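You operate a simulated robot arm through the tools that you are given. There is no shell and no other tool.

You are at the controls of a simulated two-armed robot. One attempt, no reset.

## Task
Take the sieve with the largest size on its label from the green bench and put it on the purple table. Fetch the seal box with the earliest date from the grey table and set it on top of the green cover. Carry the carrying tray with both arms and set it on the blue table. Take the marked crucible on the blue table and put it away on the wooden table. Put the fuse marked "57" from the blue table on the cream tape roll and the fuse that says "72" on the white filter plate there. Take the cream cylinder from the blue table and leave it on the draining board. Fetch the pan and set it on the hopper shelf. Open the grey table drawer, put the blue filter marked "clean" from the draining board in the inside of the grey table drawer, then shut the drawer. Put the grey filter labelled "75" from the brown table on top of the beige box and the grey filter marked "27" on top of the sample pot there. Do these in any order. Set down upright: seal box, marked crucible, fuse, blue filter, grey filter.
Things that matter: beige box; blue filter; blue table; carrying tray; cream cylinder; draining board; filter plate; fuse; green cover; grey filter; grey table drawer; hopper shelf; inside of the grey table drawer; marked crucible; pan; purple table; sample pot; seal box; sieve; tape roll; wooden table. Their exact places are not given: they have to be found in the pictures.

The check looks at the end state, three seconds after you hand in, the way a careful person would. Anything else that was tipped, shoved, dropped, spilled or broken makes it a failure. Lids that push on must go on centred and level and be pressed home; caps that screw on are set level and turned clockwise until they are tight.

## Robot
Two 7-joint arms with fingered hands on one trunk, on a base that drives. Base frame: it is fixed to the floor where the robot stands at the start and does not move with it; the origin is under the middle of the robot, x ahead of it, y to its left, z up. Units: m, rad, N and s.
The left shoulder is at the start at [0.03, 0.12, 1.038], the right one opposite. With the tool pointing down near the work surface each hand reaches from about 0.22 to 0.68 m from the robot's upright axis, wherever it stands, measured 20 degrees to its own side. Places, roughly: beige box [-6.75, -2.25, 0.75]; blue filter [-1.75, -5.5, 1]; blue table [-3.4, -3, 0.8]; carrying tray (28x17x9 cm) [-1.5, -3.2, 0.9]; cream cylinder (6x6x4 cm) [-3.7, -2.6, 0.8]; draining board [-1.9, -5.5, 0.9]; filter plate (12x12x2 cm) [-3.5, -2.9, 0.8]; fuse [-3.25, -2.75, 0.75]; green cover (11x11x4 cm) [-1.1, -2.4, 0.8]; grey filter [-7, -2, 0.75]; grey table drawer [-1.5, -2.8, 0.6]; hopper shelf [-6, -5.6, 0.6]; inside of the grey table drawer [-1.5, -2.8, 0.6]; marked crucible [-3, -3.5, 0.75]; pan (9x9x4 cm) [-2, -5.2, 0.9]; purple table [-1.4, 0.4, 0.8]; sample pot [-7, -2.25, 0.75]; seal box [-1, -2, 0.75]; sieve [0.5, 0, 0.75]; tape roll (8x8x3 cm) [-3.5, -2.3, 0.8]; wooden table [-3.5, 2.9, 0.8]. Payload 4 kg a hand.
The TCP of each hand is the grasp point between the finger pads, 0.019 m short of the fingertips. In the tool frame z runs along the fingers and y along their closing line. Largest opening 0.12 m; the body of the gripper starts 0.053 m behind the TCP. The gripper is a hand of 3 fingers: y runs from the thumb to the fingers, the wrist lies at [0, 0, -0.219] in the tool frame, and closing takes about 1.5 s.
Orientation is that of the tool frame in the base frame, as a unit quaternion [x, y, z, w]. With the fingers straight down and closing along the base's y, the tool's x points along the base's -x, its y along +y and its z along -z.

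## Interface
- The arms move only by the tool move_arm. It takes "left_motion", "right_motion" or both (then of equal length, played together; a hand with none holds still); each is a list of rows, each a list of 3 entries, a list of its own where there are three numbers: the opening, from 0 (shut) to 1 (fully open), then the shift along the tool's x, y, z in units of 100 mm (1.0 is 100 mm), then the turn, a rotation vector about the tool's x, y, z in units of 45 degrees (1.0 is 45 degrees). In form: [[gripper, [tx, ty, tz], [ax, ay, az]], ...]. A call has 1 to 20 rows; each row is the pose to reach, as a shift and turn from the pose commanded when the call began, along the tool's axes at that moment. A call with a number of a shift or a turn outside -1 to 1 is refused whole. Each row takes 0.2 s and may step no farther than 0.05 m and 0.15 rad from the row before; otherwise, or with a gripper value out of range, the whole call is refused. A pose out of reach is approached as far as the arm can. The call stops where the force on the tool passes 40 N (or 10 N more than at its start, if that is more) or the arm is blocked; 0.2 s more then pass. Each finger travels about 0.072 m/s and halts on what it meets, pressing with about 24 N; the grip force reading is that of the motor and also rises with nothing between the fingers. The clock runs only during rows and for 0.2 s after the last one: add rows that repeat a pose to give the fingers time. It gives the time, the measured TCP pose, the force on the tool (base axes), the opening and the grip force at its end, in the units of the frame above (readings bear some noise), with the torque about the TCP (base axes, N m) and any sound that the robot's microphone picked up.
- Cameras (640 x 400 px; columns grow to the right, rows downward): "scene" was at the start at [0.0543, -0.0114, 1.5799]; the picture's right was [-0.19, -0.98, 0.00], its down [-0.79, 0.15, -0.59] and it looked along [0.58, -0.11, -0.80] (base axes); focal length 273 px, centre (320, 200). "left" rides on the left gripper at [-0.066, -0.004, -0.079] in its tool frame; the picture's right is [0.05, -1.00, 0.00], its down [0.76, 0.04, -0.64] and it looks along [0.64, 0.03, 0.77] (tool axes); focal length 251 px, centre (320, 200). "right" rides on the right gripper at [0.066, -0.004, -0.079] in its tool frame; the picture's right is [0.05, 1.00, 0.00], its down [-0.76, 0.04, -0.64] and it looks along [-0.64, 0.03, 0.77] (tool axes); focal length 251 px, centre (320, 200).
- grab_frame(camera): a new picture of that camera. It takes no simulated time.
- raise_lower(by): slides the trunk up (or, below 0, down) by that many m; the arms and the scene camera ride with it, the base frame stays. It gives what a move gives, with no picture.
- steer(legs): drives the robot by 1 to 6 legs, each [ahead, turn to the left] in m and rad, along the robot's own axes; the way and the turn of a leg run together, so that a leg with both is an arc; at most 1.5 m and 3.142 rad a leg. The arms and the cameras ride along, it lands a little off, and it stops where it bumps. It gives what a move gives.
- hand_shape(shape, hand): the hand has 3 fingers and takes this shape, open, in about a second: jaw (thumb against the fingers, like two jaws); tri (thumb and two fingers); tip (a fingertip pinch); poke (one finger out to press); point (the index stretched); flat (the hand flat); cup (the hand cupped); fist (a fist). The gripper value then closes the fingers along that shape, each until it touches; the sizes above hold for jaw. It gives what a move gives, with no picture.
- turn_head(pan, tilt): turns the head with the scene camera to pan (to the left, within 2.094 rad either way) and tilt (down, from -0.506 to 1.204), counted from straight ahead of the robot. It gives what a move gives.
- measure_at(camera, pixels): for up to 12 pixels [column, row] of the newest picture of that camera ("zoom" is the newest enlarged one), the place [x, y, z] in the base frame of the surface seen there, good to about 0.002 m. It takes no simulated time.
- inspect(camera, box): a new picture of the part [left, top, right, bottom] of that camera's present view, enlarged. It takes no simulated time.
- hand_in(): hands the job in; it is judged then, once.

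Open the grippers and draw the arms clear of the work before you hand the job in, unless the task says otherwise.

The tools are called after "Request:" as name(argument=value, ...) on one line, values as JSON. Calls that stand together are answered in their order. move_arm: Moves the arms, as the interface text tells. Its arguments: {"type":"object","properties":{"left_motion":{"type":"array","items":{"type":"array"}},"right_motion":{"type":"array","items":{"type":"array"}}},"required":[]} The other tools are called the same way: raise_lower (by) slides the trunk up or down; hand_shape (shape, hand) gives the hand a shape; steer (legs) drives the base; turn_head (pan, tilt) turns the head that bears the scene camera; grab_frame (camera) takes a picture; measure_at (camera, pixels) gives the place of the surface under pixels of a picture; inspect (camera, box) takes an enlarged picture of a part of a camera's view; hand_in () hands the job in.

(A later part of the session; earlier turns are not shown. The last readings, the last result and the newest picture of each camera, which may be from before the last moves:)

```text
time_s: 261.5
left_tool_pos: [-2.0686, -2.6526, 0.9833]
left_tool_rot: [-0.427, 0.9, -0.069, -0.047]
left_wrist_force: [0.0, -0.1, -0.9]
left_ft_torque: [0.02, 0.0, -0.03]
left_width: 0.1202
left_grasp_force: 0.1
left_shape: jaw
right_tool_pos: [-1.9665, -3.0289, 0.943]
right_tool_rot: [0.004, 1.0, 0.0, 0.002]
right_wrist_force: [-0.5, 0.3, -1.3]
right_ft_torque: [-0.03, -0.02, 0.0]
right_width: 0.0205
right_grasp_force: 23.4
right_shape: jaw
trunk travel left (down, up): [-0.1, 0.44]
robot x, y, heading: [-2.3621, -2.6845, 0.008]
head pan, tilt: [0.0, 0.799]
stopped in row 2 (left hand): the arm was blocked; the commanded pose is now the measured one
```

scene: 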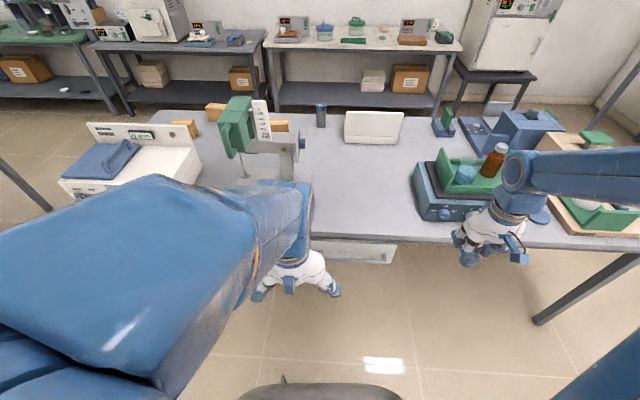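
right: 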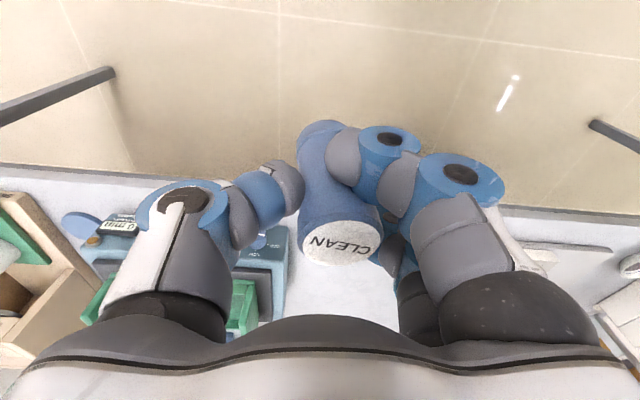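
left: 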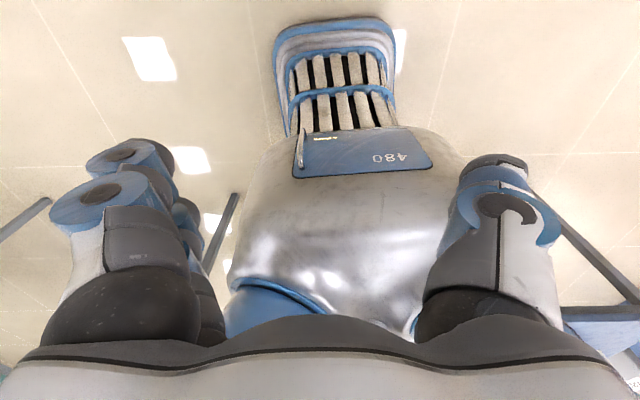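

The wrist reached its limit at ~50° yaw here. I go back and try the other yaw direction, with the hand a little further forward.

Request:
move_arm(left_motion=[[1, [0, 0, 0], [0, 0, 0.18]], [1, [0, 0, 0], [0, 0, 0.36]], [1, [0, 0, 0], [0, 0, 0.54]], [1, [0, 0, 0], [0, 0, 0.72]], [1, [0, 0, 0], [0, 0, 0.9]], [1, [0, 0, 0], [0, 0, 1.0]]])

Request:
move_arm(left_motion=[[1, [-0.2, 0.1, 0], [0, 0, 0.18]], [1, [-0.4, 0.2, 0], [0, 0, 0.36]], [1, [-0.6, 0.2, 0], [0, 0, 0.54]], [1, [-0.8, 0.2, 0], [0, 0, 0.72]], [1, [-0.8, 0.2, 0], [0, 0, 0.9]], [1, [-0.8, 0.2, 0], [0, 0, 1.0]]])

```text
time_s: 262.9
left_tool_pos: [-2.0694, -2.6523, 0.9833]
left_tool_rot: [-0.048, 0.996, -0.079, -0.017]
left_wrist_force: [0.4, 0.1, 1.5]
left_ft_torque: [-0.02, -0.01, -0.04]
left_width: 0.12
left_grasp_force: 0.1
left_shape: jaw
right_tool_pos: [-1.9658, -3.0283, 0.9425]
right_tool_rot: [0.005, 1.0, -0.001, 0.002]
right_wrist_force: [0.2, 0.5, -0.2]
right_ft_torque: [-0.03, -0.01, -0.05]
right_width: 0.0208
right_grasp_force: 23.9
right_shape: jaw
trunk travel left (down, up): [-0.1, 0.44]
robot x, y, heading: [-2.3574, -2.6822, 0.005]
head pan, tilt: [0.0, 0.799]
```

```text
time_s: 264.3
left_tool_pos: [-1.9909, -2.6265, 0.9779]
left_tool_rot: [0.336, 0.938, -0.081, 0.016]
left_wrist_force: [0.6, 0.1, 0.8]
left_ft_torque: [0.03, 0.04, -0.01]
left_width: 0.1199
left_grasp_force: 0.0
left_shape: jaw
right_tool_pos: [-1.9655, -3.0287, 0.9421]
right_tool_rot: [0.005, 1.0, 0.0, 0.002]
right_wrist_force: [0.5, -0.9, -1.1]
right_ft_torque: [-0.01, -0.01, 0.0]
right_width: 0.0207
right_grasp_force: 23.7
right_shape: jaw
trunk travel left (down, up): [-0.1, 0.44]
robot x, y, heading: [-2.3585, -2.6836, 0.004]
head pan, tilt: [0.0, 0.799]
```

That direction works. I continue toward 90°.

Request:
move_arm(left_motion=[[1, [0, 0, 0], [0, 0, 0.18]], [1, [0, 0, 0], [0, 0, 0.36]], [1, [0, 0, 0], [0, 0, 0.54]], [1, [0, 0, 0], [0, 0, 0.72]], [1, [0, 0, 0], [0, 0, 0.9]], [1, [0, 0, 0], [0, 0, 1.0]]])

```text
time_s: 265.7
left_tool_pos: [-1.9918, -2.626, 0.9774]
left_tool_rot: [0.67, 0.738, -0.069, 0.046]
left_wrist_force: [0.8, 0.3, 0.5]
left_ft_torque: [-0.01, 0.01, -0.01]
left_width: 0.1203
left_grasp_force: 0.0
left_shape: jaw
right_tool_pos: [-1.9657, -3.0284, 0.9436]
right_tool_rot: [0.005, 1.0, -0.001, 0.003]
right_wrist_force: [-0.6, 0.3, -1.0]
right_ft_torque: [0.0, 0.0, 0.0]
right_width: 0.021
right_grasp_force: 24.3
right_shape: jaw
trunk travel left (down, up): [-0.1, 0.44]
robot x, y, heading: [-2.3592, -2.6816, -0.001]
head pan, tilt: [0.0, 0.799]
```

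Now I tilt the hand forward 45° about its x axis while moving toward the handle and down.

Request:
move_arm(left_motion=[[1, [-0.11, 0.16, 0.14], [-0.17, 0, 0]], [1, [-0.22, 0.32, 0.29], [-0.34, 0, 0]], [0.8, [-0.33, 0.48, 0.44], [-0.51, 0, 0]], [0.7, [-0.44, 0.64, 0.58], [-0.68, 0, 0]], [0.6, [-0.55, 0.8, 0.73], [-0.85, 0, 0]], [0.5, [-0.66, 0.96, 0.88], [-1.0, 0, 0]]])

Request:
grab_frame(camera="left")

Request:
grab_frame(camera="scene")

```text
time_s: 267.1
left_tool_pos: [-1.8916, -2.697, 0.8978]
left_tool_rot: [0.601, 0.708, 0.221, 0.298]
left_wrist_force: [0.2, -0.2, 0.3]
left_ft_torque: [0.01, 0.03, 0.02]
left_width: 0.0603
left_grasp_force: 0.0
left_shape: jaw
right_tool_pos: [-1.9657, -3.0299, 0.943]
right_tool_rot: [0.005, 1.0, -0.001, 0.003]
right_wrist_force: [-0.1, -0.3, 0.2]
right_ft_torque: [0.01, 0.0, 0.0]
right_width: 0.0205
right_grasp_force: 24.4
right_shape: jaw
trunk travel left (down, up): [-0.1, 0.44]
robot x, y, heading: [-2.3612, -2.6832, 0.003]
head pan, tilt: [0.0, 0.799]
```

```text
taken
```

left: 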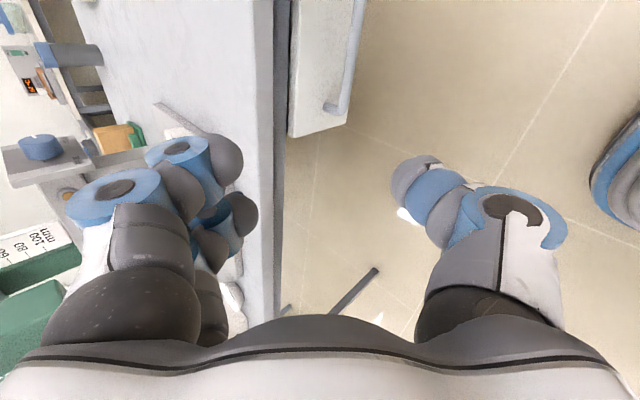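

```text
taken
```

scene: 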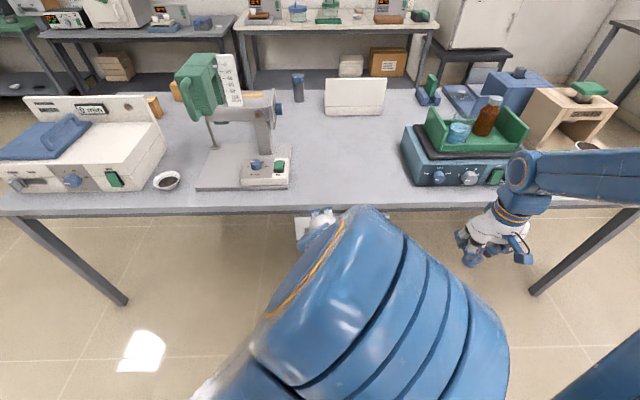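

The hand is now pitched ~45°. I refine the orientation to 60° pitch with the closing line across the bar, and move closer.

Request:
move_arm(left_motion=[[0.4, [0.02, -0.06, 0.24], [-0.12, 0.008, 0.08]], [0.3, [0.04, -0.12, 0.48], [-0.25, 0.016, 0.16]], [0.3, [0.06, -0.19, 0.72], [-0.371, 0.024, 0.237]], [0.3, [0.078, -0.252, 0.952], [-0.371, 0.024, 0.237]], [0.3, [0.078, -0.252, 0.952], [-0.371, 0.024, 0.237]]])

Request:
grab_frame(camera="left")

```text
time_s: 268.3
left_tool_pos: [-1.8447, -2.6962, 0.8106]
left_tool_rot: [0.613, 0.613, 0.353, 0.353]
left_wrist_force: [0.0, 0.4, 0.2]
left_ft_torque: [0.01, -0.01, 0.02]
left_width: 0.0363
left_grasp_force: 0.0
left_shape: jaw
right_tool_pos: [-1.9673, -3.0301, 0.9427]
right_tool_rot: [0.005, 1.0, -0.001, 0.003]
right_wrist_force: [0.7, -0.3, -0.6]
right_ft_torque: [0.02, 0.01, 0.0]
right_width: 0.0204
right_grasp_force: 24.0
right_shape: jaw
trunk travel left (down, up): [-0.1, 0.44]
robot x, y, heading: [-2.3607, -2.6825, 0.006]
head pan, tilt: [0.0, 0.799]
```

```text
taken
```

left: 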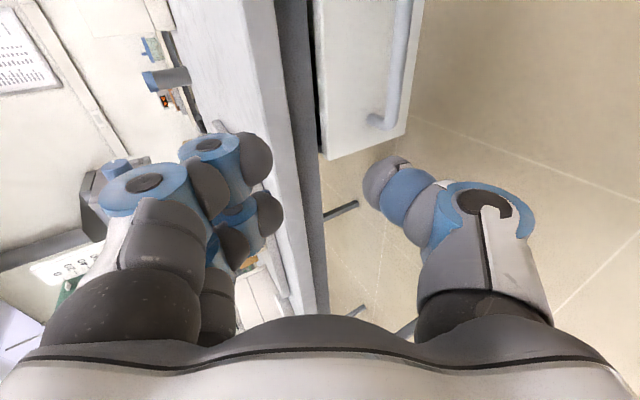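

Orientation is right. I measure the handle in this view to refine.

Request:
measure_at(camera="left", pixels=[[400, 20], [397, 50], [392, 90], [386, 118], [378, 122], [350, 60], [330, 100], [325, 150], [300, 150]])

```text
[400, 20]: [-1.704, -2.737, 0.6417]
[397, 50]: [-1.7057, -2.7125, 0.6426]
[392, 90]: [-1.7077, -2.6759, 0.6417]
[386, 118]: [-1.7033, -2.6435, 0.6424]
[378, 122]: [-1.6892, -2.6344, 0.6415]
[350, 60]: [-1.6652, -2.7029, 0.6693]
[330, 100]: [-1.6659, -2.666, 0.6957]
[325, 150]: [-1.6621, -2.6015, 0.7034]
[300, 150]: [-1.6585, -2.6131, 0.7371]
```

Bar centre ≈ (-1.7015, y, 0.637). I move onto the approach line, 10 cm short of it.

Request:
move_arm(left_motion=[[0.3, [-0.01, -0.2, 0.25], [0, 0, 0]], [0.3, [-0.02, -0.4, 0.5], [0, 0, 0]], [0.3, [-0.03, -0.6, 0.75], [0, 0, 0]], [0.3, [-0.04, -0.789, 1.0], [0, 0, 0]], [0.3, [-0.04, -0.789, 1.0], [0, 0, 0]]])

Request:
grab_frame(camera="left")

```text
time_s: 269.5
left_tool_pos: [-1.7987, -2.7008, 0.6916]
left_tool_rot: [0.612, 0.614, 0.353, 0.353]
left_wrist_force: [-0.6, 0.3, -0.8]
left_ft_torque: [-0.02, 0.03, -0.04]
left_width: 0.0362
left_grasp_force: 0.1
left_shape: jaw
right_tool_pos: [-1.9664, -3.0281, 0.9424]
right_tool_rot: [0.004, 1.0, -0.001, 0.002]
right_wrist_force: [-0.7, -0.9, -0.1]
right_ft_torque: [0.01, 0.01, -0.03]
right_width: 0.0204
right_grasp_force: 24.3
right_shape: jaw
trunk travel left (down, up): [-0.1, 0.44]
robot x, y, heading: [-2.364, -2.681, 0.002]
head pan, tilt: [0.0, 0.799]
```

```text
taken
```

left: 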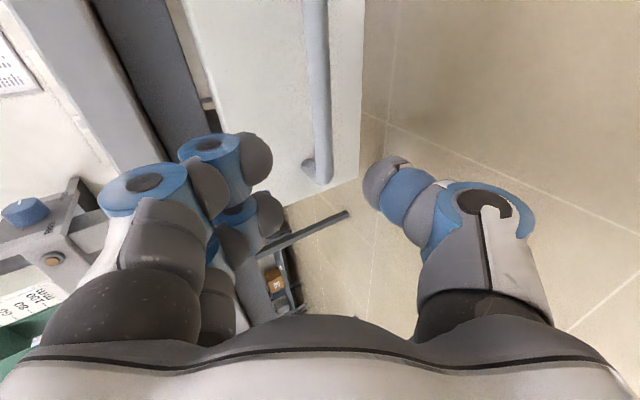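

The bar is centred between fingers and thumb. I advance 10 cm and close on it.

Request:
move_arm(left_motion=[[0.3, [0, 0, 0.25], [0, 0, 0]], [0.3, [0, 0, 0.5], [0, 0, 0]], [0.3, [0, 0, 0.75], [0, 0, 0]], [0.3, [0, 0, 0.95], [0, 0, 0]], [0.3, [0, 0, 1.0], [0, 0, 0]]])

Request:
grab_frame(camera="left")

```text
time_s: 270.7
left_tool_pos: [-1.7123, -2.7004, 0.6406]
left_tool_rot: [0.613, 0.614, 0.352, 0.352]
left_wrist_force: [0.2, -0.1, -0.4]
left_ft_torque: [-0.05, 0.02, -0.01]
left_width: 0.0363
left_grasp_force: 0.0
left_shape: jaw
right_tool_pos: [-1.9661, -3.0289, 0.9425]
right_tool_rot: [0.005, 1.0, 0.0, 0.002]
right_wrist_force: [0.2, 0.9, -1.0]
right_ft_torque: [0.0, 0.01, 0.01]
right_width: 0.0205
right_grasp_force: 24.0
right_shape: jaw
trunk travel left (down, up): [-0.1, 0.44]
robot x, y, heading: [-2.359, -2.6795, 0.004]
head pan, tilt: [0.0, 0.799]
```

```text
taken
```

left: 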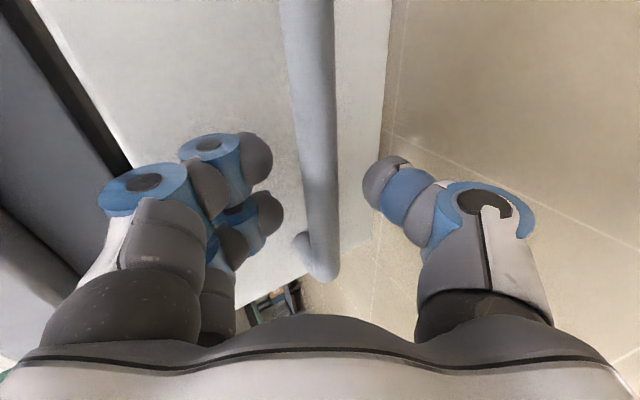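

The bar lies between thumb and fingers. I go 6 mm further and close.

Request:
move_arm(left_motion=[[0.3, [0, 0, 0.06], [0, 0, 0]], [0.15, [0, 0, 0.06], [0, 0, 0]], [0, [0, 0, 0.06], [0, 0, 0]], [0, [0, 0, 0.06], [0, 0, 0]], [0, [0, 0, 0.06], [0, 0, 0]], [0, [0, 0, 0.06], [0, 0, 0]]])

Request:
grab_frame(camera="left")

```text
time_s: 272.1
left_tool_pos: [-1.706, -2.7007, 0.6376]
left_tool_rot: [0.612, 0.613, 0.353, 0.353]
left_wrist_force: [3.1, 0.1, -3.6]
left_ft_torque: [-0.02, -0.03, 0.02]
left_width: 0.0106
left_grasp_force: 24.5
left_shape: jaw
right_tool_pos: [-1.9647, -3.0295, 0.9421]
right_tool_rot: [0.005, 1.0, -0.001, 0.003]
right_wrist_force: [0.5, 0.0, -0.3]
right_ft_torque: [0.02, 0.01, -0.03]
right_width: 0.0206
right_grasp_force: 23.9
right_shape: jaw
trunk travel left (down, up): [-0.1, 0.44]
robot x, y, heading: [-2.3608, -2.6817, 0.001]
head pan, tilt: [0.0, 0.799]
```

```text
taken
```

left: 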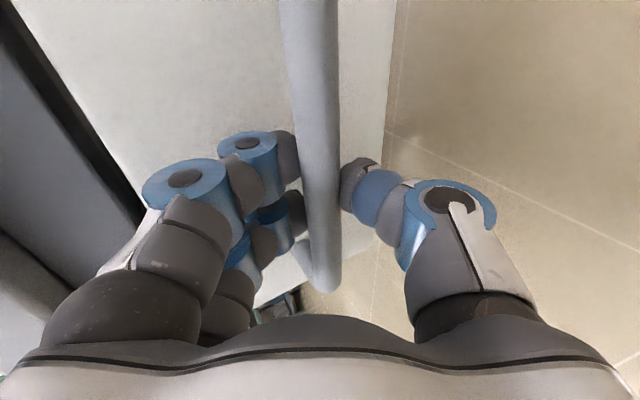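

The bar is gripped (10.6 mm). I pull the drawer straight out 10 cm.

Request:
move_arm(left_motion=[[0, [0, -0.1, -0.173], [0, 0, 0]], [0, [0, -0.2, -0.346], [0, 0, 0]], [0, [0, -0.3, -0.52], [0, 0, 0]], [0, [0, -0.4, -0.693], [0, 0, 0]], [0, [0, -0.5, -0.866], [0, 0, 0]]])

Request:
grab_frame(camera="scene")

Request:
grab_frame(camera="left")

```text
time_s: 273.3
left_tool_pos: [-1.8073, -2.7028, 0.6374]
left_tool_rot: [0.614, 0.612, 0.351, 0.353]
left_wrist_force: [-0.9, -12.9, -4.4]
left_ft_torque: [-0.14, 0.01, 0.01]
left_width: 0.0105
left_grasp_force: 23.7
left_shape: jaw
right_tool_pos: [-1.966, -3.03, 0.9423]
right_tool_rot: [0.005, 1.0, -0.001, 0.002]
right_wrist_force: [0.9, 0.5, -0.6]
right_ft_torque: [0.02, 0.03, 0.0]
right_width: 0.0208
right_grasp_force: 24.0
right_shape: jaw
trunk travel left (down, up): [-0.1, 0.44]
robot x, y, heading: [-2.3591, -2.6794, 0.002]
head pan, tilt: [0.0, 0.799]
```

```text
taken
```

scene: 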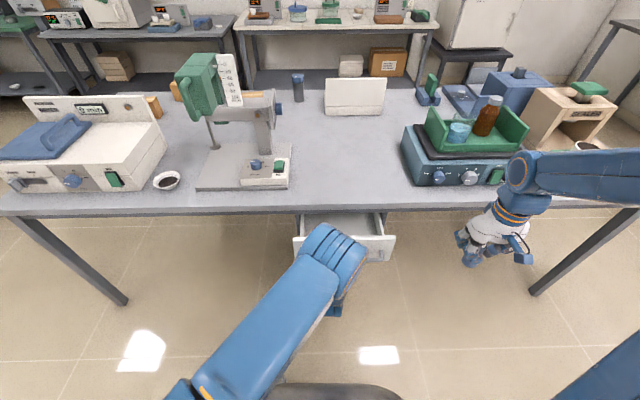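

```text
taken
```

left: 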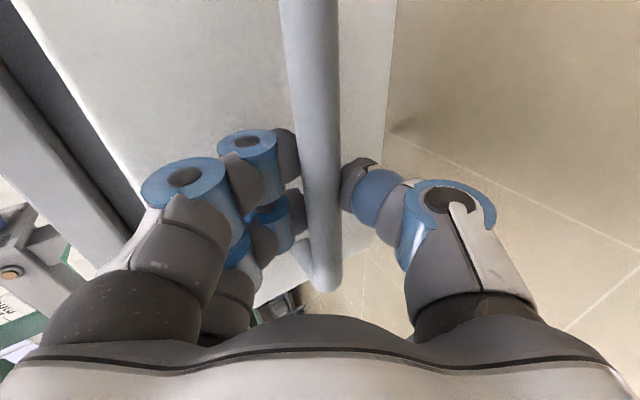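

The drawer slid out 10 cm; side force shows it runs slightly toward -y. I pull another 10 cm following that line.

Request:
move_arm(left_motion=[[0, [-0.05, -0.1, -0.173], [0, 0, 0]], [0, [-0.07, -0.2, -0.346], [0, 0, 0]], [0, [-0.085, -0.3, -0.52], [0, 0, 0]], [0, [-0.1, -0.4, -0.693], [0, 0, 0]], [0, [-0.11, -0.5, -0.866], [0, 0, 0]]])

Request:
turn_head(pan=-0.15, tilt=1.0)

Request:
grab_frame(camera="scene")

```text
time_s: 274.5
left_tool_pos: [-1.9071, -2.7098, 0.6381]
left_tool_rot: [0.611, 0.615, 0.353, 0.352]
left_wrist_force: [-0.5, 24.0, 0.1]
left_ft_torque: [0.18, -0.04, 0.05]
left_width: 0.011
left_grasp_force: 23.7
left_shape: jaw
right_tool_pos: [-1.9674, -3.0277, 0.9426]
right_tool_rot: [0.005, 1.0, -0.002, 0.002]
right_wrist_force: [-0.1, -0.6, -0.5]
right_ft_torque: [-0.02, -0.04, 0.0]
right_width: 0.0206
right_grasp_force: 24.0
right_shape: jaw
trunk travel left (down, up): [-0.1, 0.44]
robot x, y, heading: [-2.3607, -2.6806, 0.003]
head pan, tilt: [0.0, 0.799]
```

```text
time_s: 275.2
left_tool_pos: [-1.907, -2.7102, 0.6377]
left_tool_rot: [0.611, 0.615, 0.354, 0.352]
left_wrist_force: [-1.6, 26.3, -2.4]
left_ft_torque: [0.19, -0.01, 0.01]
left_width: 0.0109
left_grasp_force: 24.0
left_shape: jaw
right_tool_pos: [-1.9676, -3.0275, 0.9429]
right_tool_rot: [0.005, 1.0, -0.002, 0.002]
right_wrist_force: [0.3, 0.4, -0.8]
right_ft_torque: [0.04, -0.01, -0.03]
right_width: 0.0204
right_grasp_force: 24.1
right_shape: jaw
trunk travel left (down, up): [-0.1, 0.44]
robot x, y, heading: [-2.3596, -2.6813, 0.003]
head pan, tilt: [-0.15, 1.0]
```

```text
taken
```

scene: 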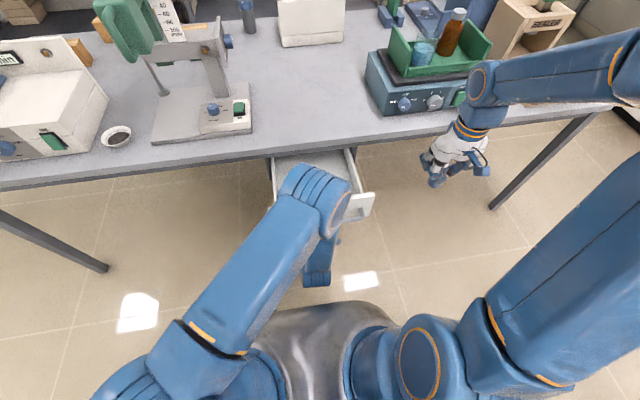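

20 cm out. I pull 5 cm more while easing the side force, then look into the drawer.

Request:
move_arm(left_motion=[[0, [0.02, -0.08, -0.14], [0, 0, 0]], [0, [0.025, -0.17, -0.29], [0, 0, 0]], [0, [0.025, -0.25, -0.433], [0, 0, 0]], [0, [0.025, -0.25, -0.433], [0, 0, 0]]])

Request:
grab_frame(camera="scene")

Request:
grab_frame(camera="right")

```text
time_s: 276.2
left_tool_pos: [-1.9573, -2.7115, 0.6382]
left_tool_rot: [0.613, 0.613, 0.351, 0.354]
left_wrist_force: [0.6, 7.9, -6.9]
left_ft_torque: [0.07, 0.05, -0.02]
left_width: 0.0103
left_grasp_force: 23.8
left_shape: jaw
right_tool_pos: [-1.9663, -3.0282, 0.9429]
right_tool_rot: [0.005, 1.0, -0.001, 0.003]
right_wrist_force: [0.5, 0.9, 0.3]
right_ft_torque: [0.02, 0.0, 0.02]
right_width: 0.0205
right_grasp_force: 23.7
right_shape: jaw
trunk travel left (down, up): [-0.1, 0.44]
robot x, y, heading: [-2.3613, -2.6793, -0.001]
head pan, tilt: [-0.15, 1.0]
```

```text
taken
```

scene: 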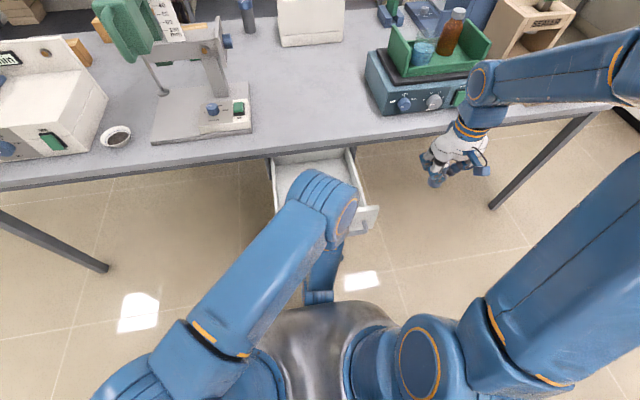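

```text
taken
```

right: 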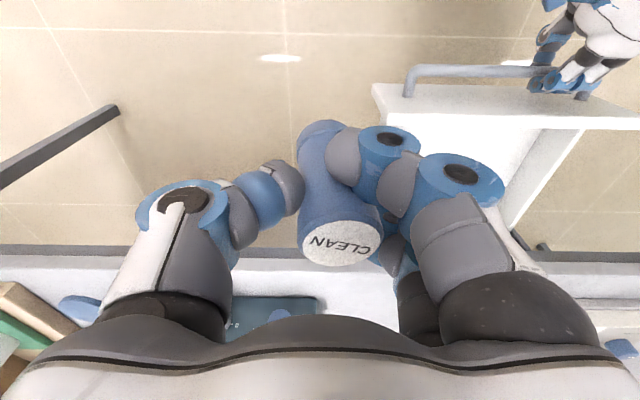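

The drawer is open and empty. I release the bar, withdraw the left hand backward and then up and to the left.

Request:
move_arm(left_motion=[[0.15, [0, 0, 0], [0, 0, 0]], [0.35, [0, 0, 0], [0, 0, 0]], [0.35, [0, 0, 0], [0, 0, 0]], [0.35, [0, 0, -0.2], [0, 0, 0]], [0.35, [0, 0, -0.45], [0, 0, 0]], [0.35, [0, 0, -0.6], [0, 0, 0]]])

Request:
grab_frame(camera="left")

```text
time_s: 277.8
left_tool_pos: [-1.9532, -2.7049, 0.6843]
left_tool_rot: [0.574, 0.601, 0.396, 0.389]
left_wrist_force: [-0.7, 0.0, -0.4]
left_ft_torque: [0.02, 0.01, 0.01]
left_width: 0.0421
left_grasp_force: 0.1
left_shape: jaw
right_tool_pos: [-1.9652, -3.0298, 0.9423]
right_tool_rot: [0.005, 1.0, -0.001, 0.002]
right_wrist_force: [0.5, -0.2, -1.5]
right_ft_torque: [-0.02, 0.03, 0.02]
right_width: 0.0207
right_grasp_force: 23.8
right_shape: jaw
trunk travel left (down, up): [-0.1, 0.44]
robot x, y, heading: [-2.358, -2.6838, 0.005]
head pan, tilt: [-0.15, 1.0]
stopped in row 6 (left hand): the arm was blocked; the commanded pose is now the measured one
```

```text
taken
```

left: 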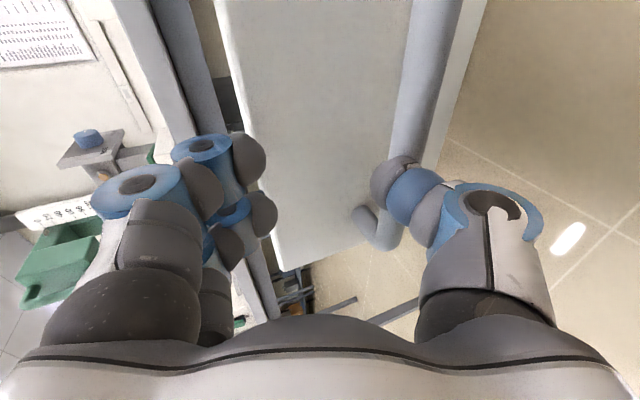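

The hand slid up above the bar and hit a joint limit; it is clear of the bar now. I raise it straight up and to the left.

Request:
move_arm(left_motion=[[0.35, [0.05, 0.25, -0.1], [0, 0, 0]], [0.35, [0.1, 0.5, -0.2], [0, 0, 0]], [0.35, [0.3, 0.75, -0.3], [0, 0, 0]], [0.35, [0.5, 0.92, -0.38], [0, 0, 0]]])

Request:
grab_frame(camera="scene")

```text
time_s: 278.8
left_tool_pos: [-1.9521, -2.656, 0.7836]
left_tool_rot: [0.569, 0.601, 0.398, 0.395]
left_wrist_force: [0.2, 0.1, 0.0]
left_ft_torque: [-0.01, -0.03, 0.01]
left_width: 0.042
left_grasp_force: 0.1
left_shape: jaw
right_tool_pos: [-1.9665, -3.0288, 0.9422]
right_tool_rot: [0.005, 1.0, -0.001, 0.003]
right_wrist_force: [-0.9, 0.3, -0.5]
right_ft_torque: [-0.04, -0.02, 0.0]
right_width: 0.0205
right_grasp_force: 24.1
right_shape: jaw
trunk travel left (down, up): [-0.1, 0.44]
robot x, y, heading: [-2.364, -2.6809, 0.003]
head pan, tilt: [-0.15, 1.0]
```

```text
taken
```

scene: 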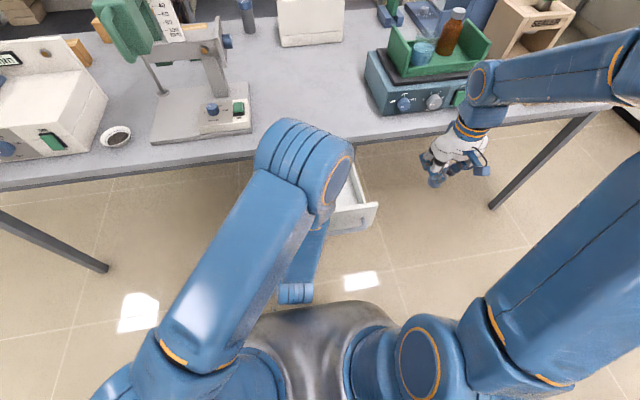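

I move the left hand further left and up, out of the way.

Request:
move_arm(left_motion=[[0.35, [0.3, 0.2, -0.1], [0, 0, 0]], [0.35, [0.6, 0.4, -0.2], [0, 0, 0]], [0.35, [0.9, 0.6, -0.3], [0, 0, 0]], [0.35, [1.0, 0.8, -0.35], [0, 0, 0]]])

Request:
move_arm(left_motion=[[0.35, [0.3, 0, 0], [0, 0, 0]], [0.35, [0.6, 0, 0], [0, 0, 0]], [0.35, [0.9, 0, 0], [0, 0, 0]], [0.35, [1.0, 0, 0], [0, 0, 0]]])

Request:
grab_frame(camera="scene")

```text
time_s: 279.8
left_tool_pos: [-1.9136, -2.5737, 0.843]
left_tool_rot: [0.574, 0.601, 0.396, 0.39]
left_wrist_force: [0.0, -0.3, 0.5]
left_ft_torque: [0.02, 0.01, 0.0]
left_width: 0.042
left_grasp_force: 0.0
left_shape: jaw
left hand out of reach, approached as far as the arm can: row 2, 3, 4
right_tool_pos: [-1.9666, -3.0294, 0.9429]
right_tool_rot: [0.005, 1.0, -0.001, 0.003]
right_wrist_force: [0.5, -0.4, -0.7]
right_ft_torque: [-0.01, 0.01, -0.01]
right_width: 0.0206
right_grasp_force: 24.2
right_shape: jaw
trunk travel left (down, up): [-0.1, 0.44]
robot x, y, heading: [-2.3613, -2.683, 0.003]
head pan, tilt: [-0.15, 1.0]
```

```text
time_s: 280.8
left_tool_pos: [-1.9068, -2.4717, 0.8361]
left_tool_rot: [0.575, 0.601, 0.396, 0.389]
left_wrist_force: [0.2, 0.4, 0.4]
left_ft_torque: [-0.02, 0.01, 0.01]
left_width: 0.0419
left_grasp_force: 0.0
left_shape: jaw
left hand out of reach, approached as far as the arm can: row 1, 2, 3, 4
right_tool_pos: [-1.9663, -3.0286, 0.9423]
right_tool_rot: [0.005, 1.0, -0.001, 0.003]
right_wrist_force: [-0.6, -0.7, -0.4]
right_ft_torque: [-0.01, -0.02, -0.01]
right_width: 0.0206
right_grasp_force: 23.8
right_shape: jaw
trunk travel left (down, up): [-0.1, 0.44]
robot x, y, heading: [-2.3589, -2.6825, 0.005]
head pan, tilt: [-0.15, 1.0]
```

```text
taken
```

scene: 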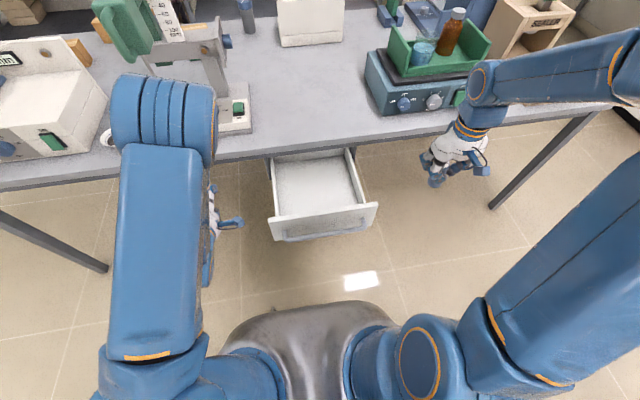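

The drawer is now clearly visible at (320,190). I measure its floor and rims.

Request:
measure_at(camera="scene", pixels=[[320, 185], [285, 195], [355, 190], [340, 210], [275, 190], [372, 205], [280, 218], [325, 215], [350, 155], [275, 160], [310, 165], [325, 228]])

Request:
measure_at(camera="right", pixels=[[340, 245], [325, 130], [320, 200], [360, 180]])

```text
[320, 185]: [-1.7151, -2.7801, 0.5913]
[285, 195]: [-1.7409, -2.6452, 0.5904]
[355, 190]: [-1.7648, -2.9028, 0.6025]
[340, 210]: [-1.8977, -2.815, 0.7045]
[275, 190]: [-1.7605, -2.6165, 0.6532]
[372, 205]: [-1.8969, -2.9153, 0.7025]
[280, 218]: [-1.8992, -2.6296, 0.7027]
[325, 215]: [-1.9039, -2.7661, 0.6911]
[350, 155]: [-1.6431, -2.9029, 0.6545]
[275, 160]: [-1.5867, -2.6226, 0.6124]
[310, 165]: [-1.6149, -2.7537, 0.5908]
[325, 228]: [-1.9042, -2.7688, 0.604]
```

```text
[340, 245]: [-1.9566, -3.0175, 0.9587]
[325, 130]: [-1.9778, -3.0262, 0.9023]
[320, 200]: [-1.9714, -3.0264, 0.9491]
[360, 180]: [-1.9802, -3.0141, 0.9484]
```

Drawer floor z≈0.591, walls y -2.62…-2.905, front panel at x≈-1.90 (top 0.70). The filter seems to lean ~10° in the grip; I zoom in to verify.

Request:
inspect(camera="right", box=[270, 100, 420, 280])

Request:
inspect(camera="scene", box=[410, 110, 510, 200])

```text
2.22 times, centred on (345, 190) of right
```

zoom: 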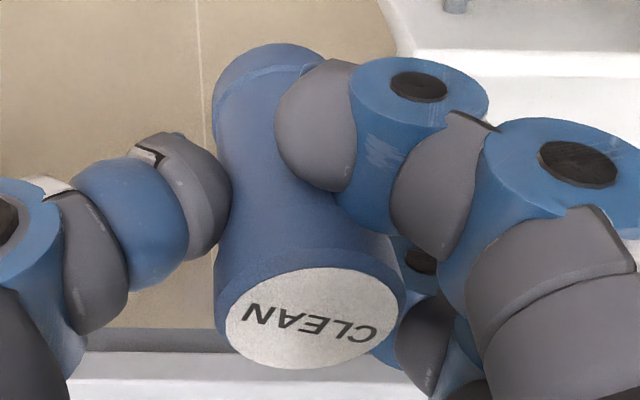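

```text
4.44 times, centred on (460, 155) of scene
```

zoom: 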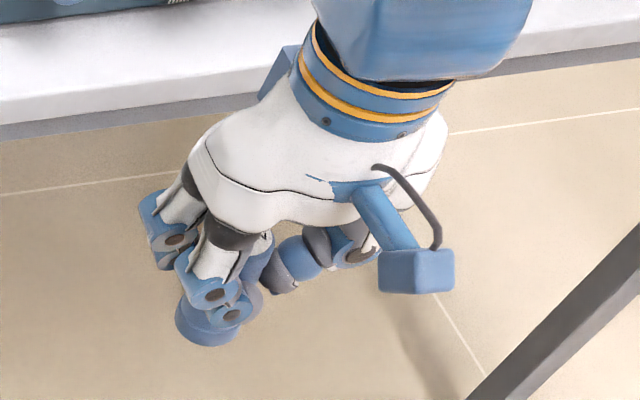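

I measure several points on the white top disc and on the body to get the lean precisely.

Request:
measure_at(camera="right", pixels=[[343, 243], [312, 245], [374, 236], [349, 226], [333, 260], [320, 255], [365, 228], [312, 185], [312, 150], [312, 210], [318, 127]])

```text
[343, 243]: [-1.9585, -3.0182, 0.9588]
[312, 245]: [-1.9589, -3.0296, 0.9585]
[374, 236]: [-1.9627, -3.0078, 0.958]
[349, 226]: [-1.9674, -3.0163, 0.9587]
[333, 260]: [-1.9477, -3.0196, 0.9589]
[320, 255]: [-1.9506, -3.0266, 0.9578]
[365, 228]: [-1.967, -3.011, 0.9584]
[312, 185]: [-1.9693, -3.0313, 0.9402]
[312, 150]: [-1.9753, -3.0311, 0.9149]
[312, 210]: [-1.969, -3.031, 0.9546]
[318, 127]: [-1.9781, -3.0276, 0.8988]
```

The top disc is level (z≈0.9585 all over), so the filter is upright; its axis is at (-1.958,-3.0185). I move it above the drawer in three steps.

Request:
move_arm(right_motion=[[0, [-0.15, 0.22, 0], [0, 0, 0]], [0, [-0.3, 0.44, 0], [0, 0, 0]], [0, [-0.45, 0.65, 0], [0, 0, 0]], [0, [-0.62, 0.87, 0], [0, 0, 0]]])

Request:
move_arm(right_motion=[[0, [-0.15, 0.22, 0], [0, 0, 0]], [0, [-0.3, 0.44, 0], [0, 0, 0]], [0, [-0.45, 0.65, 0], [0, 0, 0]], [0, [-0.62, 0.87, 0], [0, 0, 0]]])

Request:
move_arm(right_motion=[[0, [-0.15, 0.22, 0], [0, 0, 0]], [0, [-0.3, 0.44, 0.2], [0, 0, 0]], [0, [-0.45, 0.65, 0.4], [0, 0, 0]], [0, [-0.62, 0.87, 0.6], [0, 0, 0]]])

Request:
grab_frame(camera="right")

Request:
grab_frame(camera="scene")

```text
time_s: 281.8
left_tool_pos: [-1.9065, -2.4701, 0.8361]
left_tool_rot: [0.574, 0.601, 0.397, 0.389]
left_wrist_force: [0.5, 0.1, 0.5]
left_ft_torque: [0.01, 0.04, -0.02]
left_width: 0.042
left_grasp_force: 0.1
left_shape: jaw
right_tool_pos: [-1.904, -2.9423, 0.9442]
right_tool_rot: [0.006, 1.0, -0.001, 0.003]
right_wrist_force: [-0.8, -0.5, -0.7]
right_ft_torque: [-0.01, -0.03, -0.02]
right_width: 0.0207
right_grasp_force: 24.5
right_shape: jaw
trunk travel left (down, up): [-0.1, 0.44]
robot x, y, heading: [-2.3597, -2.6807, 0.003]
head pan, tilt: [-0.15, 1.0]
```

```text
time_s: 282.8
left_tool_pos: [-1.9048, -2.47, 0.8355]
left_tool_rot: [0.574, 0.601, 0.397, 0.389]
left_wrist_force: [0.2, 0.1, -0.3]
left_ft_torque: [-0.01, -0.02, 0.02]
left_width: 0.0422
left_grasp_force: 0.0
left_shape: jaw
right_tool_pos: [-1.8394, -2.855, 0.9439]
right_tool_rot: [0.005, 1.0, -0.002, 0.002]
right_wrist_force: [0.3, 0.6, -1.5]
right_ft_torque: [-0.02, -0.01, 0.01]
right_width: 0.0205
right_grasp_force: 23.3
right_shape: jaw
trunk travel left (down, up): [-0.1, 0.44]
robot x, y, heading: [-2.3623, -2.6795, 0.001]
head pan, tilt: [-0.15, 1.0]
```

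```text
time_s: 283.8
left_tool_pos: [-1.9054, -2.4702, 0.8374]
left_tool_rot: [0.575, 0.6, 0.397, 0.389]
left_wrist_force: [0.4, -0.4, -0.5]
left_ft_torque: [0.0, 0.0, 0.0]
left_width: 0.042
left_grasp_force: 0.1
left_shape: jaw
right_tool_pos: [-1.7753, -2.7699, 0.8836]
right_tool_rot: [0.006, 1.0, -0.001, 0.003]
right_wrist_force: [-0.4, -1.1, -0.7]
right_ft_torque: [-0.01, -0.01, -0.02]
right_width: 0.0205
right_grasp_force: 24.4
right_shape: jaw
trunk travel left (down, up): [-0.1, 0.44]
robot x, y, heading: [-2.3582, -2.6823, 0.003]
head pan, tilt: [-0.15, 1.0]
```

```text
taken
```

right: 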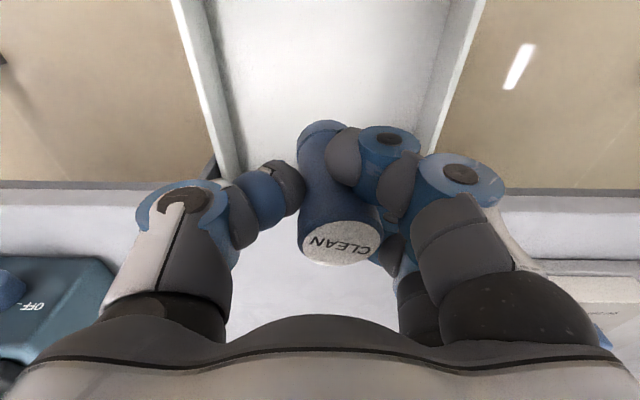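

```text
taken
```

scene: 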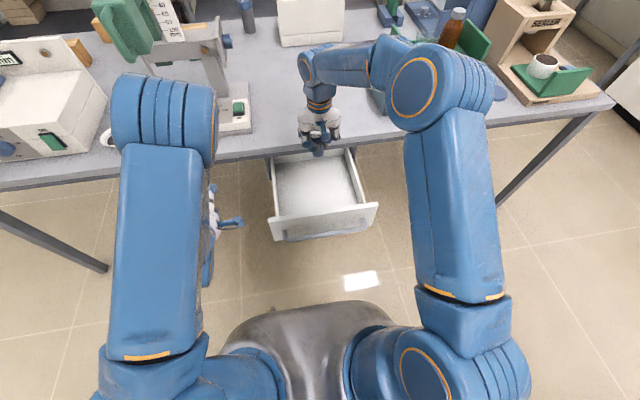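

The filter is over the drawer. I lower it 0.1 m at a time, shifted 1 cm back from the table edge.

Request:
move_arm(right_motion=[[0, [0.1, 0, 0.25], [0, 0, 0]], [0, [0.1, 0, 0.5], [0, 0, 0]], [0, [0.1, 0, 0.75], [0, 0, 0]], [0, [0.1, 0, 1.0], [0, 0, 0]]])

Request:
grab_frame(camera="right")

Request:
move_arm(right_motion=[[0, [0, 0, 0.25], [0, 0, 0]], [0, [0, 0, 0.5], [0, 0, 0]], [0, [0, 0, 0.75], [0, 0, 0]], [0, [0, 0, 1.0], [0, 0, 0]]])

Request:
grab_frame(camera="right")

Request:
inspect(camera="scene", box=[240, 110, 400, 250])

```text
time_s: 284.8
left_tool_pos: [-1.9061, -2.4716, 0.8366]
left_tool_rot: [0.575, 0.601, 0.397, 0.389]
left_wrist_force: [-0.2, -0.2, -0.8]
left_ft_torque: [-0.01, 0.02, -0.01]
left_width: 0.0421
left_grasp_force: 0.1
left_shape: jaw
right_tool_pos: [-1.7861, -2.7692, 0.7828]
right_tool_rot: [0.005, 1.0, -0.001, 0.003]
right_wrist_force: [-0.2, 0.2, -0.8]
right_ft_torque: [-0.03, 0.02, 0.01]
right_width: 0.0206
right_grasp_force: 24.2
right_shape: jaw
trunk travel left (down, up): [-0.1, 0.44]
robot x, y, heading: [-2.3642, -2.6828, -0.001]
head pan, tilt: [-0.15, 1.0]
```

```text
taken
```

right: 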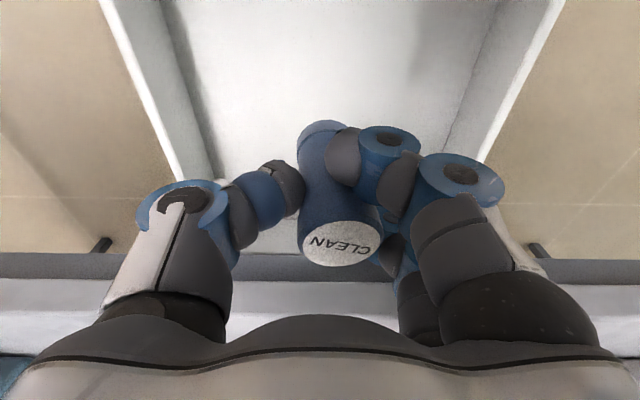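

```text
time_s: 285.8
left_tool_pos: [-1.9058, -2.4702, 0.8358]
left_tool_rot: [0.574, 0.6, 0.397, 0.39]
left_wrist_force: [0.9, -0.4, 0.1]
left_ft_torque: [-0.01, 0.01, -0.03]
left_width: 0.042
left_grasp_force: 0.1
left_shape: jaw
right_tool_pos: [-1.7863, -2.7692, 0.6822]
right_tool_rot: [0.005, 1.0, -0.001, 0.004]
right_wrist_force: [-0.7, 0.9, -0.7]
right_ft_torque: [0.0, 0.02, 0.01]
right_width: 0.0206
right_grasp_force: 23.6
right_shape: jaw
trunk travel left (down, up): [-0.1, 0.44]
robot x, y, heading: [-2.3631, -2.6816, 0.002]
head pan, tilt: [-0.15, 1.0]
```

```text
taken
```

right: 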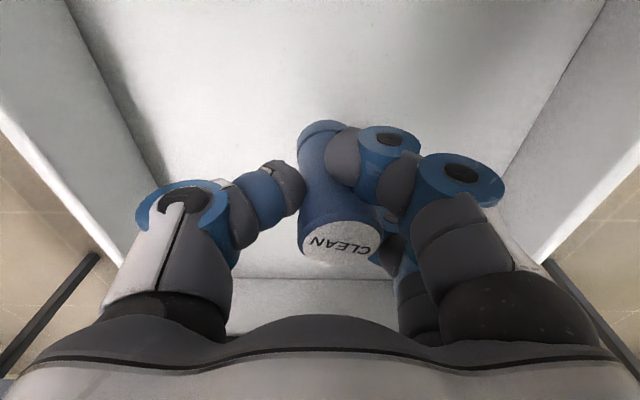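

```text
2.86 times, centred on (320, 180) of scene
```

zoom: 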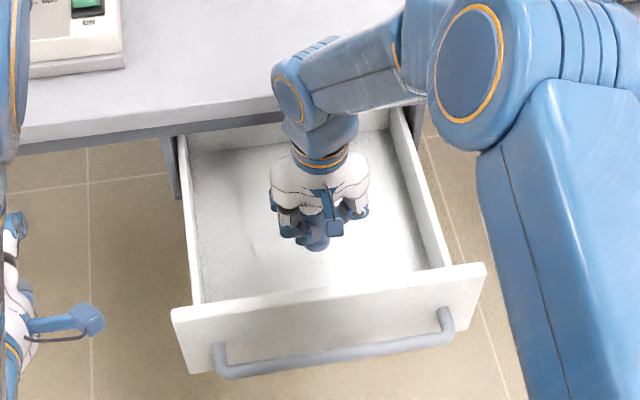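

Well inside the drawer. I lower the last 3.3 cm slowly.

Request:
move_arm(right_motion=[[0, [0, 0, 0.12], [0, 0, 0]], [0, [0, 0, 0.22], [0, 0, 0]], [0, [0, 0, 0.3], [0, 0, 0]], [0, [0, 0, 0.33], [0, 0, 0]], [0, [0, 0, 0.35], [0, 0, 0]]])

```text
time_s: 287.0
left_tool_pos: [-1.9054, -2.4707, 0.8365]
left_tool_rot: [0.575, 0.601, 0.397, 0.389]
left_wrist_force: [-0.7, -0.6, 0.8]
left_ft_torque: [-0.02, -0.01, 0.0]
left_width: 0.0419
left_grasp_force: 0.1
left_shape: jaw
right_tool_pos: [-1.7856, -2.7712, 0.6484]
right_tool_rot: [0.005, 1.0, -0.001, 0.002]
right_wrist_force: [0.3, 0.9, -0.4]
right_ft_torque: [-0.01, 0.0, 0.01]
right_width: 0.0206
right_grasp_force: 24.5
right_shape: jaw
trunk travel left (down, up): [-0.1, 0.44]
robot x, y, heading: [-2.3629, -2.6819, 0.001]
head pan, tilt: [-0.15, 1.0]
```

Request:
move_arm(right_motion=[[0, [0, 0, 0.015], [0, 0, 0]], [0, [0, 0, 0.03], [0, 0, 0]], [0, [0, 0, 0.045], [0, 0, 0]], [0, [0, 0, 0.045], [0, 0, 0]]])

```text
time_s: 288.0
left_tool_pos: [-1.9067, -2.4709, 0.836]
left_tool_rot: [0.574, 0.601, 0.396, 0.39]
left_wrist_force: [-0.3, 0.5, -0.2]
left_ft_torque: [-0.02, 0.0, -0.01]
left_width: 0.042
left_grasp_force: 0.0
left_shape: jaw
right_tool_pos: [-1.7861, -2.7712, 0.645]
right_tool_rot: [0.005, 1.0, -0.001, 0.004]
right_wrist_force: [-0.9, -2.0, 11.0]
right_ft_torque: [0.12, -0.12, 0.0]
right_width: 0.0212
right_grasp_force: 24.0
right_shape: jaw
trunk travel left (down, up): [-0.1, 0.44]
robot x, y, heading: [-2.3581, -2.6813, 0.005]
head pan, tilt: [-0.15, 1.0]
```

Contact with the drawer floor (11 N). I open the fingers and look before lifting.

Request:
move_arm(right_motion=[[0.25, [0, 0, 0], [0, 0, 0]], [0.35, [0, 0, 0], [0, 0, 0]], [0.45, [0, 0, 0], [0, 0, 0]], [0.5, [0, 0, 0], [0, 0, 0]], [0.5, [0, 0, 0], [0, 0, 0]]])

Request:
grab_frame(camera="right")

```text
time_s: 289.2
left_tool_pos: [-1.9057, -2.4689, 0.8366]
left_tool_rot: [0.575, 0.601, 0.397, 0.389]
left_wrist_force: [-0.3, -0.1, 0.6]
left_ft_torque: [0.03, 0.01, 0.0]
left_width: 0.042
left_grasp_force: 0.0
left_shape: jaw
right_tool_pos: [-1.7872, -2.7711, 0.6434]
right_tool_rot: [0.005, 1.0, -0.001, 0.002]
right_wrist_force: [-0.3, 0.3, -0.2]
right_ft_torque: [-0.01, 0.0, -0.01]
right_width: 0.0595
right_grasp_force: 0.1
right_shape: jaw
trunk travel left (down, up): [-0.1, 0.44]
robot x, y, heading: [-2.3618, -2.6798, 0.002]
head pan, tilt: [-0.15, 1.0]
```

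```text
taken
```

right: 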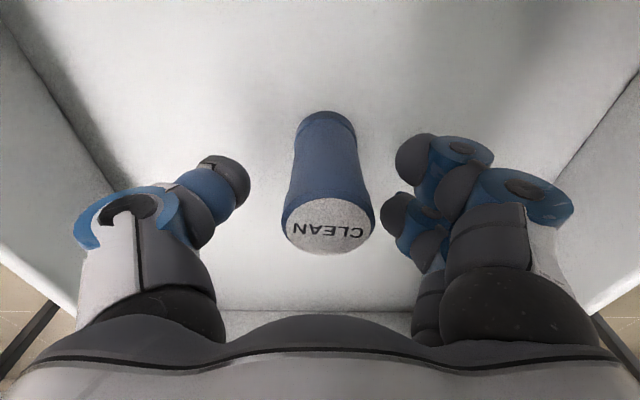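

The filter stands upright and free in the drawer. I lift the right hand straight up in steps.

Request:
move_arm(right_motion=[[0.5, [0, 0, -0.2], [0, 0, 0]], [0.5, [0, 0, -0.45], [0, 0, 0]], [0.5, [0, 0, -0.7], [0, 0, 0]], [0.5, [0, 0, -1.0], [0, 0, 0]]])

Request:
move_arm(right_motion=[[0.5, [0, 0, -0.3], [0, 0, 0]], [0.5, [0, 0, -0.6], [0, 0, 0]], [0.5, [0, 0, -1.0], [0, 0, 0]]])

Request:
move_arm(right_motion=[[0.5, [0.2, -0.2, -0.2], [0, 0, 0]], [0.5, [0.5, -0.5, -0.4], [0, 0, 0]], [0.5, [0.8, -0.8, -0.4], [0, 0, 0]], [0.5, [1, -1, -0.4], [0, 0, 0]]])

Request:
grab_frame(camera="scene")

```text
time_s: 290.2
left_tool_pos: [-1.9062, -2.4695, 0.8362]
left_tool_rot: [0.575, 0.601, 0.396, 0.39]
left_wrist_force: [0.7, -0.6, -0.3]
left_ft_torque: [-0.01, -0.01, 0.01]
left_width: 0.0416
left_grasp_force: 0.0
left_shape: jaw
right_tool_pos: [-1.7869, -2.7702, 0.744]
right_tool_rot: [0.005, 1.0, -0.001, 0.004]
right_wrist_force: [-0.8, -0.1, 0.1]
right_ft_torque: [-0.01, 0.02, -0.04]
right_width: 0.0594
right_grasp_force: 0.0
right_shape: jaw
trunk travel left (down, up): [-0.1, 0.44]
robot x, y, heading: [-2.3629, -2.6791, -0.0]
head pan, tilt: [-0.15, 1.0]
```

```text
time_s: 291.0
left_tool_pos: [-1.9075, -2.4699, 0.8369]
left_tool_rot: [0.575, 0.6, 0.397, 0.389]
left_wrist_force: [0.1, -0.5, 0.2]
left_ft_torque: [-0.03, 0.01, 0.01]
left_width: 0.0419
left_grasp_force: 0.1
left_shape: jaw
right_tool_pos: [-1.7871, -2.7695, 0.8432]
right_tool_rot: [0.005, 1.0, -0.001, 0.003]
right_wrist_force: [-0.4, -0.2, -0.6]
right_ft_torque: [-0.03, 0.03, 0.01]
right_width: 0.0595
right_grasp_force: 0.1
right_shape: jaw
trunk travel left (down, up): [-0.1, 0.44]
robot x, y, heading: [-2.3585, -2.6758, 0.003]
head pan, tilt: [-0.15, 1.0]
```

```text
time_s: 292.0
left_tool_pos: [-1.9059, -2.4711, 0.8358]
left_tool_rot: [0.575, 0.601, 0.396, 0.389]
left_wrist_force: [-0.4, -0.6, -0.4]
left_ft_torque: [-0.02, -0.01, 0.0]
left_width: 0.0416
left_grasp_force: 0.0
left_shape: jaw
right_tool_pos: [-1.8877, -2.869, 0.8828]
right_tool_rot: [0.006, 1.0, -0.001, 0.003]
right_wrist_force: [-0.1, -0.2, 0.1]
right_ft_torque: [0.0, -0.01, 0.01]
right_width: 0.0595
right_grasp_force: 0.1
right_shape: jaw
trunk travel left (down, up): [-0.1, 0.44]
robot x, y, heading: [-2.3595, -2.6817, 0.002]
head pan, tilt: [-0.15, 1.0]
```

```text
taken
```

scene: 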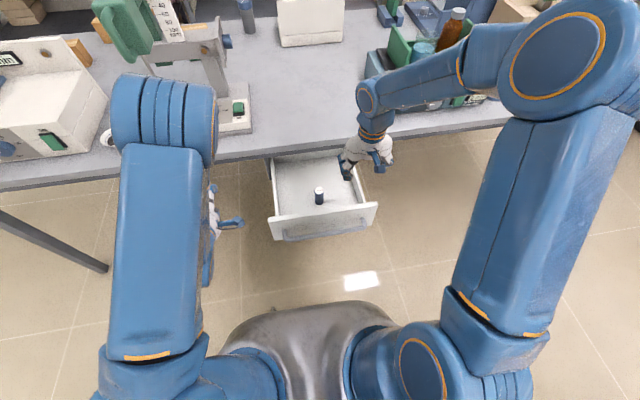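

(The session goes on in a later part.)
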